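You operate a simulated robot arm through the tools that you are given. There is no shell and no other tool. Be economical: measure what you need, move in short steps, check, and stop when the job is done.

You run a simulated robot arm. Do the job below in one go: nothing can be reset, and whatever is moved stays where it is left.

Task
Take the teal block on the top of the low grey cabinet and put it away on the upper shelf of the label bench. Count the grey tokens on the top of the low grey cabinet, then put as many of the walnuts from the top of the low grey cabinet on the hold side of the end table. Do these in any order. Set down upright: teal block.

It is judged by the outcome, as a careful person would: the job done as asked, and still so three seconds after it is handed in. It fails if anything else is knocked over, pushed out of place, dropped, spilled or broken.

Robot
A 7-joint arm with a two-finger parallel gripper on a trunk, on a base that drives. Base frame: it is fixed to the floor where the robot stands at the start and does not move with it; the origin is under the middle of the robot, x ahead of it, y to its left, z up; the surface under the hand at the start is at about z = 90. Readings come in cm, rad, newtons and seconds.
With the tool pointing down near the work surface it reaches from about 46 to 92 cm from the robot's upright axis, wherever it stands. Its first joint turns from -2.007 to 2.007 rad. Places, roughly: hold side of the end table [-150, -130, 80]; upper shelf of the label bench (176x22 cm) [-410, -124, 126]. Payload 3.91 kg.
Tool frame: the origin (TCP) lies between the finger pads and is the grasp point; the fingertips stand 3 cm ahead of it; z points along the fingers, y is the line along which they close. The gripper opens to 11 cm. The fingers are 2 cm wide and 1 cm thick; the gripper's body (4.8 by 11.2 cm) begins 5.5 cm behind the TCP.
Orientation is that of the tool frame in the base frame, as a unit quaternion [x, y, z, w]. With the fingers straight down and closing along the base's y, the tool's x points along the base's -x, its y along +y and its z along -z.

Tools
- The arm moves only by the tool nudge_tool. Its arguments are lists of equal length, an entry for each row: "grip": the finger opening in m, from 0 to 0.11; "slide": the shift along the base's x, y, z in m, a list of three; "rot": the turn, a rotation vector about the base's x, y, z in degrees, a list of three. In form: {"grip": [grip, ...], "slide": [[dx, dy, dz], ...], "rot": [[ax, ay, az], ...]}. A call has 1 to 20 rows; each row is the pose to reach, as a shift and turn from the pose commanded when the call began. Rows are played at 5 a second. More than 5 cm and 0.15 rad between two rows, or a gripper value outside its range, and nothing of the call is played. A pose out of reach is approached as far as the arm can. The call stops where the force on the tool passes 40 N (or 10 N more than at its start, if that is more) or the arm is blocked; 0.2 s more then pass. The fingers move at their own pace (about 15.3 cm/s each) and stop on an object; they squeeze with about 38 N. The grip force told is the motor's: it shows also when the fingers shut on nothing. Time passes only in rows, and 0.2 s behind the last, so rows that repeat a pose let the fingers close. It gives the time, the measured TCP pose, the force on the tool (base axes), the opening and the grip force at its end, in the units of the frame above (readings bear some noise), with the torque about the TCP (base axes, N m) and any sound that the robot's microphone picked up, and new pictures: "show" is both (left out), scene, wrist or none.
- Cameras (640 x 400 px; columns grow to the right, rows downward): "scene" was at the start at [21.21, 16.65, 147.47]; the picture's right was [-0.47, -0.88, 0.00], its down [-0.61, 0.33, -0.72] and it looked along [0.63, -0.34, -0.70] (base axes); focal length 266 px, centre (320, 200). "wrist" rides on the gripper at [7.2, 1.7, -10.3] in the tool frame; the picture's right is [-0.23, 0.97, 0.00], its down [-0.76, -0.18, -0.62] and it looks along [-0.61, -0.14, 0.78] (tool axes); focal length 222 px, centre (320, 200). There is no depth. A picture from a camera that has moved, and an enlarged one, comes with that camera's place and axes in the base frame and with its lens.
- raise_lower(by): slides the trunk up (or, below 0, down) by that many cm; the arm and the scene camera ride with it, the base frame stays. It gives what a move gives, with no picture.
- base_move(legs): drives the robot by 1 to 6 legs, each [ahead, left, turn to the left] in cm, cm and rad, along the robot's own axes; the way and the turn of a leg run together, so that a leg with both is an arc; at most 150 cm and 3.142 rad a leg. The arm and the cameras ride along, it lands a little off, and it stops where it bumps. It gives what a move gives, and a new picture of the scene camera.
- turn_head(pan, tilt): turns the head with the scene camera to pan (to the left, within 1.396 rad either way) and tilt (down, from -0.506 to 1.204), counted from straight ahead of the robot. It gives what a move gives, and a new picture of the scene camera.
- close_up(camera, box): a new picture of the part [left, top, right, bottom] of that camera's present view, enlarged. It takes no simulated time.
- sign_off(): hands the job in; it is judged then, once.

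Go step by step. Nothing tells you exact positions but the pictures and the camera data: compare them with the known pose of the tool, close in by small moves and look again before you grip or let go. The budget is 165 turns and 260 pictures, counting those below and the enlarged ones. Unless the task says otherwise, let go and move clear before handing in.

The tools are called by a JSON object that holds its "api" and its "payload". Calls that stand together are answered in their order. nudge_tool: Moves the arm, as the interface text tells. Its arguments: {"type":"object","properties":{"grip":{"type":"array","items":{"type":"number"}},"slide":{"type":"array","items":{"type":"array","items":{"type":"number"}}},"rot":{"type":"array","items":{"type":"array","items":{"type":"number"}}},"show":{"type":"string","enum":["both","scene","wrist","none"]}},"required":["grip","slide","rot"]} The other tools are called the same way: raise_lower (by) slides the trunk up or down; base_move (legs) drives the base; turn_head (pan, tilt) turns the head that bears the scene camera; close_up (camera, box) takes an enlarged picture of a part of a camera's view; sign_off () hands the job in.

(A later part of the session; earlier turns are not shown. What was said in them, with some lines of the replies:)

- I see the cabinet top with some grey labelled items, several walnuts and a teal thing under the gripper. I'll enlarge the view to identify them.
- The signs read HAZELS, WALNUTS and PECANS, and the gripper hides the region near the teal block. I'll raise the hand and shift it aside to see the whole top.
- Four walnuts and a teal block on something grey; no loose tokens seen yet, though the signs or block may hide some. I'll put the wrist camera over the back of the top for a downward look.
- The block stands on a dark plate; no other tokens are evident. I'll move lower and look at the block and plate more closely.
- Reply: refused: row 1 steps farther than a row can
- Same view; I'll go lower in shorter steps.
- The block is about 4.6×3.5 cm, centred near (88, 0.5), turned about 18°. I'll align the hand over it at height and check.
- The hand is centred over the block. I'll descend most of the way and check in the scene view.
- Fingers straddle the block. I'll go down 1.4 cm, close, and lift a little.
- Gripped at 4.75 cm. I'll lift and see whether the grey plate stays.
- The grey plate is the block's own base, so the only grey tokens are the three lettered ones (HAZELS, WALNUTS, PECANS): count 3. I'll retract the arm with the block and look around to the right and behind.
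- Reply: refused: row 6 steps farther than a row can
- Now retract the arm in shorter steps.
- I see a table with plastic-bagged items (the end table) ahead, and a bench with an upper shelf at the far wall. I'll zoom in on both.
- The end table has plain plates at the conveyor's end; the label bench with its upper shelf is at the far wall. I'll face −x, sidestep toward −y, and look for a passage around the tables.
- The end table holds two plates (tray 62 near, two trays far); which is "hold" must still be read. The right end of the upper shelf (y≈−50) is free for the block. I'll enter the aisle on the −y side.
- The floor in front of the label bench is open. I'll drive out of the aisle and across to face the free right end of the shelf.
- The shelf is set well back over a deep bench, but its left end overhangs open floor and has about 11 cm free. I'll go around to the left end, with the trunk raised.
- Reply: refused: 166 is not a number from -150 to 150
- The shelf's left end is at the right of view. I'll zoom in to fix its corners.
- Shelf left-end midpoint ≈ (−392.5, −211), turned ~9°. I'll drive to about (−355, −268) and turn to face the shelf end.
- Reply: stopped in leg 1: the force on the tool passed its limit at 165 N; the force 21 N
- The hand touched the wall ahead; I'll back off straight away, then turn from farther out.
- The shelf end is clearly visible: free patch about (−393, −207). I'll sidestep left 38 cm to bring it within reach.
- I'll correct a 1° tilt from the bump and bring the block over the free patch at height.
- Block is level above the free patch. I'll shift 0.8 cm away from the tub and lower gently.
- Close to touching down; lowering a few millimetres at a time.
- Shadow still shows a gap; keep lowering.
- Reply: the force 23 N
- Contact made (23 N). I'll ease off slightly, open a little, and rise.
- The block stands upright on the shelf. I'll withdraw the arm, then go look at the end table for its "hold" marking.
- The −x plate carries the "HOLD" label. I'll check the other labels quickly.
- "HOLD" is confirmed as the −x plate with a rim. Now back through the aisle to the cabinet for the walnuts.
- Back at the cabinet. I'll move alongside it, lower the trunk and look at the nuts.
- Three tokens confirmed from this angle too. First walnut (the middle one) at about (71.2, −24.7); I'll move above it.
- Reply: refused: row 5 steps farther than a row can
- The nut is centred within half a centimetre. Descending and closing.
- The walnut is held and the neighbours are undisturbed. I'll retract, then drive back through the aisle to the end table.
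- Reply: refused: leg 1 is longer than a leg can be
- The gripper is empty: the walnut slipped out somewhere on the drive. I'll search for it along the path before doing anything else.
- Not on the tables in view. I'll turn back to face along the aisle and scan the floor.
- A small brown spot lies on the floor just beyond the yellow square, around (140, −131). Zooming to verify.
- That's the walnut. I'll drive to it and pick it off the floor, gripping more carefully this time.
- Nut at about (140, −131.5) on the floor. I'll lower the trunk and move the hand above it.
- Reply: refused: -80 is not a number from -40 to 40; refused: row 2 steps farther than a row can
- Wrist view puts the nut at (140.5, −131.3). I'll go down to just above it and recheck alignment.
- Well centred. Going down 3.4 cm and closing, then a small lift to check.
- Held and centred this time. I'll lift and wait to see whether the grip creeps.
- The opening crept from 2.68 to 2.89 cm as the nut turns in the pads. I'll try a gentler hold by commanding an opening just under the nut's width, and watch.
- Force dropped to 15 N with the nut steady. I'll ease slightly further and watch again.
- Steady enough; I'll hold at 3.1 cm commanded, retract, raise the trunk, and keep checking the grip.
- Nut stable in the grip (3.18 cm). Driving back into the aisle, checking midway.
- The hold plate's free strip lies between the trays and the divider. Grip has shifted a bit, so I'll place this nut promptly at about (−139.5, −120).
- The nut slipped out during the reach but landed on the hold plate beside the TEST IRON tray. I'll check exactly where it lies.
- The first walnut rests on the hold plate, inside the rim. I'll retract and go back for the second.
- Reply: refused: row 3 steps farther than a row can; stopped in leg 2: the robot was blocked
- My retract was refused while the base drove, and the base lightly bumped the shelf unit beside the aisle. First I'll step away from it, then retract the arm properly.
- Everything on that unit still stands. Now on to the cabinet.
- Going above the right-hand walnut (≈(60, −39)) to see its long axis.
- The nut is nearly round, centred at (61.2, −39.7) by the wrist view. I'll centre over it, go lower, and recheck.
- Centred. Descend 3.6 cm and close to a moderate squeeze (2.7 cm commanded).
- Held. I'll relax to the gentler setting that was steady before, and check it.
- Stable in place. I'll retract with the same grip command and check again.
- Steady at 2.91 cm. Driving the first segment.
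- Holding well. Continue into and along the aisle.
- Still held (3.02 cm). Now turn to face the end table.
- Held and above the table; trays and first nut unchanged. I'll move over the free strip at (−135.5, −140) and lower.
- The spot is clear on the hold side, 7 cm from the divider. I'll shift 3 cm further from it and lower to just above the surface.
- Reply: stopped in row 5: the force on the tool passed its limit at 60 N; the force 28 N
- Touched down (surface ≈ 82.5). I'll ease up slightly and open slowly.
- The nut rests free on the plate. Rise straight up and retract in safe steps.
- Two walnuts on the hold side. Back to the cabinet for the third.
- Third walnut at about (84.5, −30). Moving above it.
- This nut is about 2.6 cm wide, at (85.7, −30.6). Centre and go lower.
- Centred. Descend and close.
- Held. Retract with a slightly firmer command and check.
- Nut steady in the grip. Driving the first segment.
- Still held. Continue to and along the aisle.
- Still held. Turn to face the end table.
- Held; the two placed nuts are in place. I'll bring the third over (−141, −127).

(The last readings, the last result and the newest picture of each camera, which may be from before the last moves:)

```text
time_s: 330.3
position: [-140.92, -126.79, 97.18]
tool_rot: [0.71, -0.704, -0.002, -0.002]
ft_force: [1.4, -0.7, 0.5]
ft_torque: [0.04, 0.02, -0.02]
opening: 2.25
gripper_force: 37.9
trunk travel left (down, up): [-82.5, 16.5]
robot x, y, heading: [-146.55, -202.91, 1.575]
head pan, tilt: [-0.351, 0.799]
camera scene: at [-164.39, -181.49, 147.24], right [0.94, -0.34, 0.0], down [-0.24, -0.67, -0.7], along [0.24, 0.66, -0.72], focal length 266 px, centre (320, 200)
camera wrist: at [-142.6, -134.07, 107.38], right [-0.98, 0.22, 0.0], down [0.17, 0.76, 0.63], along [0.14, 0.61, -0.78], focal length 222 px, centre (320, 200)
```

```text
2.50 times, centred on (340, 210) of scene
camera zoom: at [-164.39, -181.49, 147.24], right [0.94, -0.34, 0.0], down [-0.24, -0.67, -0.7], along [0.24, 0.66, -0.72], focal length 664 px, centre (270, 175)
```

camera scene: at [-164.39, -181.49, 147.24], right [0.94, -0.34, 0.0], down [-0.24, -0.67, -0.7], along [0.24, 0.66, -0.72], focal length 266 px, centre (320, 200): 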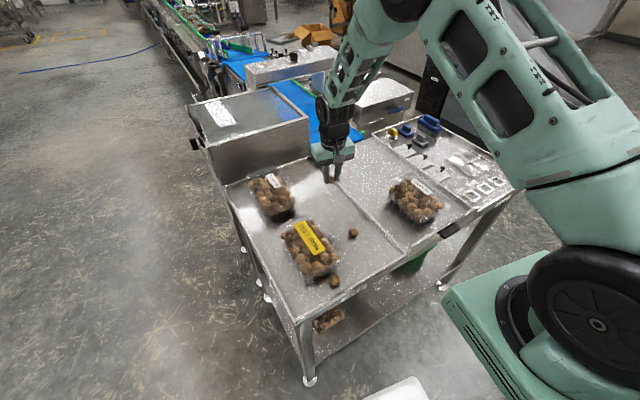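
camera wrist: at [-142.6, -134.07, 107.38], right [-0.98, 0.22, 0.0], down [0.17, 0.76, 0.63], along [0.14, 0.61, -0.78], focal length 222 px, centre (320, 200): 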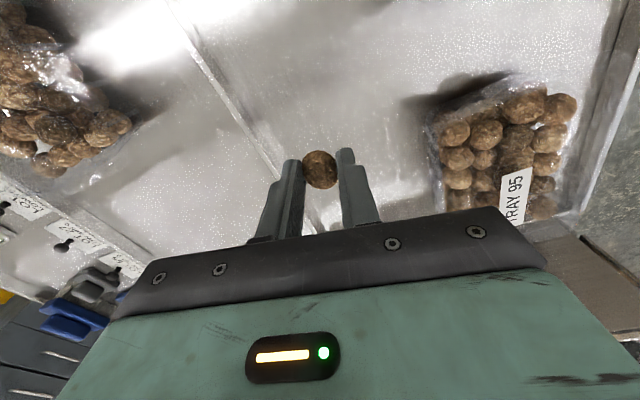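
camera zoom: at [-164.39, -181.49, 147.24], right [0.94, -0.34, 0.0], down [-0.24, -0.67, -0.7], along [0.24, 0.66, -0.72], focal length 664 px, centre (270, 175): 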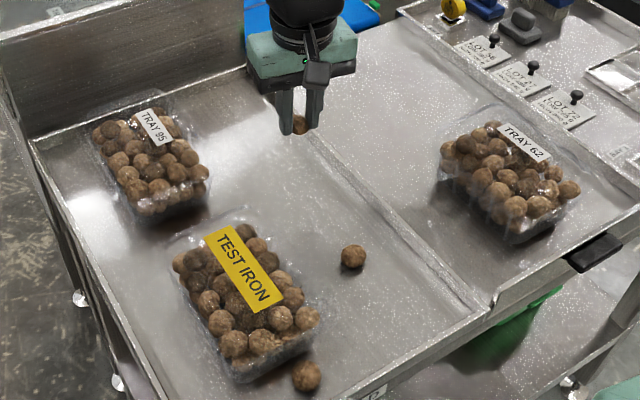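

Clear below. Lowering to just above the surface.

{"api": "nudge_tool", "payload": {"grip": [0.0215, 0.0215, 0.0215, 0.0215, 0.0215, 0.0215], "slide": [[0, 0, -0.03], [0, 0, -0.06], [0, 0, -0.09], [0, 0, -0.102], [0, 0, -0.107], [0, 0, -0.109]], "rot": [[0, 0, 0], [0, 0, 0], [0, 0, 0], [0, 0, 0], [0, 0, 0], [0, 0, 0]], "show": "wrist"}}

```text
time_s: 331.7
position: [-141.09, -126.86, 86.21]
tool_rot: [0.71, -0.704, -0.003, -0.003]
ft_force: [-1.1, 0.3, 14.2]
ft_torque: [-0.03, -0.01, 0.02]
opening: 2.25
gripper_force: 38.0
trunk travel left (down, up): [-82.5, 16.5]
robot x, y, heading: [-146.19, -203.07, 1.576]
head pan, tilt: [-0.351, 0.799]
camera wrist: at [-142.86, -134.16, 96.46], right [-0.98, 0.22, 0.0], down [0.17, 0.76, 0.63], along [0.14, 0.61, -0.78], focal length 222 px, centre (320, 200)
```

wrist: 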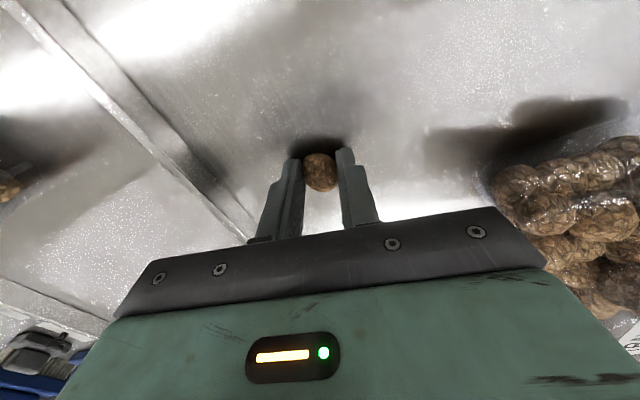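

Touching (14 N). Ease up a hair, open slowly, then rise.

{"api": "nudge_tool", "payload": {"grip": [0.0215, 0.0235, 0.026, 0.029, 0.033, 0.04, 0.048, 0.048], "slide": [[0, 0, 0.001], [0, 0, 0.001], [0, 0, 0.001], [0, 0, 0.001], [0, 0, 0.001], [0, 0, 0.001], [0, 0, 0.002], [0, 0, 0.003]], "rot": [[0, 0, 0], [0, 0, 0], [0, 0, 0], [0, 0, 0], [0, 0, 0], [0, 0, 0], [0, 0, 0], [0, 0, 0]], "show": "wrist"}}

```text
time_s: 333.5
position: [-141.01, -126.88, 86.44]
tool_rot: [0.71, -0.704, -0.001, -0.001]
ft_force: [0.2, -0.2, -1.0]
ft_torque: [0.02, 0.01, 0.01]
opening: 4.79
gripper_force: 0.1
trunk travel left (down, up): [-82.5, 16.5]
robot x, y, heading: [-146.17, -203.17, 1.575]
head pan, tilt: [-0.351, 0.799]
camera wrist: at [-142.8, -134.15, 96.71], right [-0.98, 0.22, 0.0], down [0.17, 0.76, 0.63], along [0.14, 0.61, -0.78], focal length 222 px, centre (320, 200)
```

wrist: 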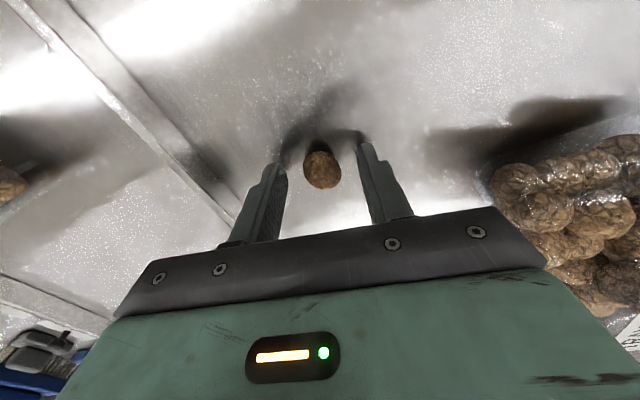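

The third nut rests free. Rise and withdraw.

{"api": "nudge_tool", "payload": {"grip": [0.048, 0.048, 0.048, 0.048, 0.048, 0.048, 0.048, 0.048, 0.048, 0.048, 0.048], "slide": [[0, 0, 0.03], [0, 0, 0.07], [0, 0, 0.11], [0, 0, 0.15], [0, 0, 0.19], [-0.01, -0.03, 0.22], [-0.02, -0.06, 0.25], [-0.03, -0.09, 0.28], [-0.04, -0.12, 0.31], [-0.05, -0.16, 0.33], [-0.06, -0.2, 0.35]], "rot": [[0, 0, 0], [0, 0, 0], [0, 0, 0], [0, 0, 0], [0, 0, 0], [0, 0, 0], [0, 0, 0], [0, 0, 0], [0, 0, 0], [0, 0, 0], [0, 0, 0]], "show": "scene"}}

{"api": "close_up", "payload": {"camera": "scene", "box": [200, 110, 540, 310]}}

{"api": "close_up", "payload": {"camera": "scene", "box": [260, 200, 400, 300]}}

```text
time_s: 335.9
position: [-147.23, -146.92, 121.33]
tool_rot: [0.71, -0.704, -0.002, -0.001]
ft_force: [-0.7, 0.1, -0.6]
ft_torque: [-0.04, -0.01, 0.01]
opening: 4.78
gripper_force: 0.0
trunk travel left (down, up): [-82.5, 16.5]
robot x, y, heading: [-146.27, -202.82, 1.577]
head pan, tilt: [-0.351, 0.799]
camera scene: at [-164.38, -181.37, 147.21], right [0.94, -0.34, 0.0], down [-0.24, -0.68, -0.7], along [0.24, 0.66, -0.72], focal length 266 px, centre (320, 200)
```

scene: 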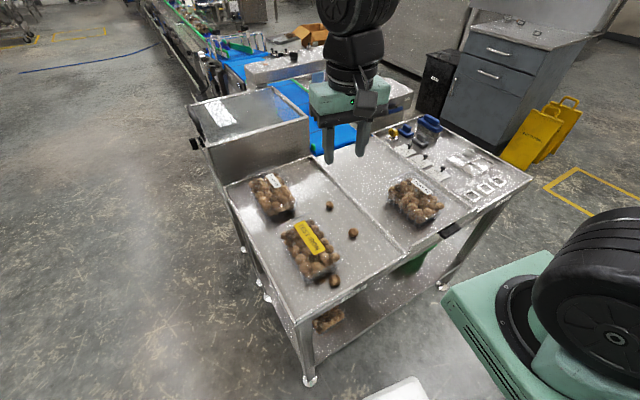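

```text
1.88 times, centred on (370, 210) of scene
camera zoom: at [-164.38, -181.37, 147.21], right [0.94, -0.34, 0.0], down [-0.24, -0.68, -0.7], along [0.24, 0.66, -0.72], focal length 500 px, centre (226, 181)
```

zoom: 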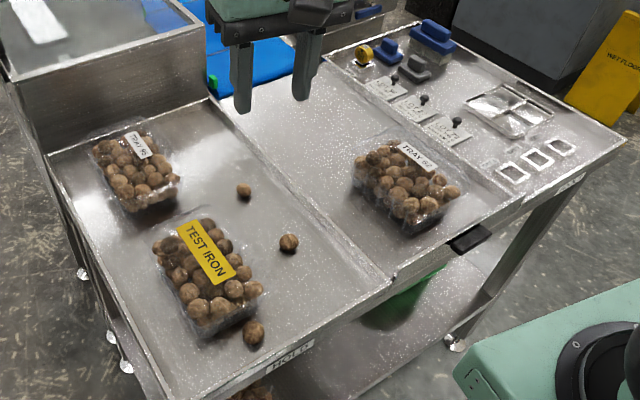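

```text
4.00 times, centred on (330, 250) of scene
camera zoom: at [-164.38, -181.37, 147.21], right [0.94, -0.34, 0.0], down [-0.24, -0.68, -0.7], along [0.24, 0.66, -0.72], focal length 1062 px, centre (280, 0)
```

zoom: 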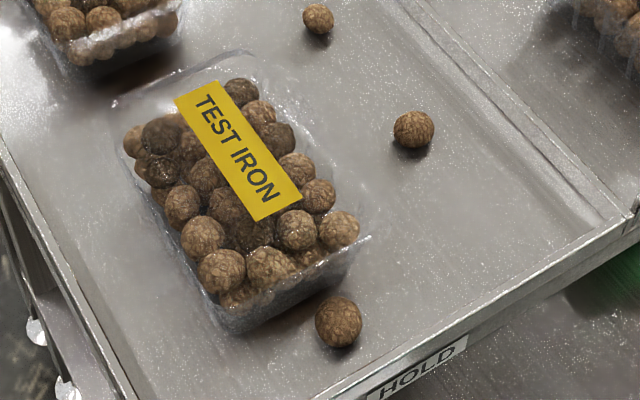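

Three walnuts rest on the hold side, matching the three grey tokens. The teal block stands upright on the upper shelf, the trays look unmoved and the gripper is clear, so I'm handing in.

{"api": "sign_off", "payload": {}}

```text
The job is handed in.
```

I finished and handed in the job: the teal block stands upright on the label bench's upper shelf, and three walnuts are on the hold side of the end table, one for each of the three grey tokens. I counted the three grey lettered signs as the tokens, since nothing else grey was on the cabinet.

Four things went wrong along the way:
- **Dropped walnut:** The first walnut slipped from the gripper twice. I picked it up off the floor the first time. The second time it fell onto the hold plate, where it now rests against the TEST IRON tray.
- **Wall contact:** The hand touched the wall by the label bench while carrying the block.
- **Base bump:** The base bumped the shelf unit beside the aisle. The goods I could see on it were still standing.
- **Arm out while turning:** The robot made one turn beside the tables with the arm still extended. The trays looked unmoved afterwards.
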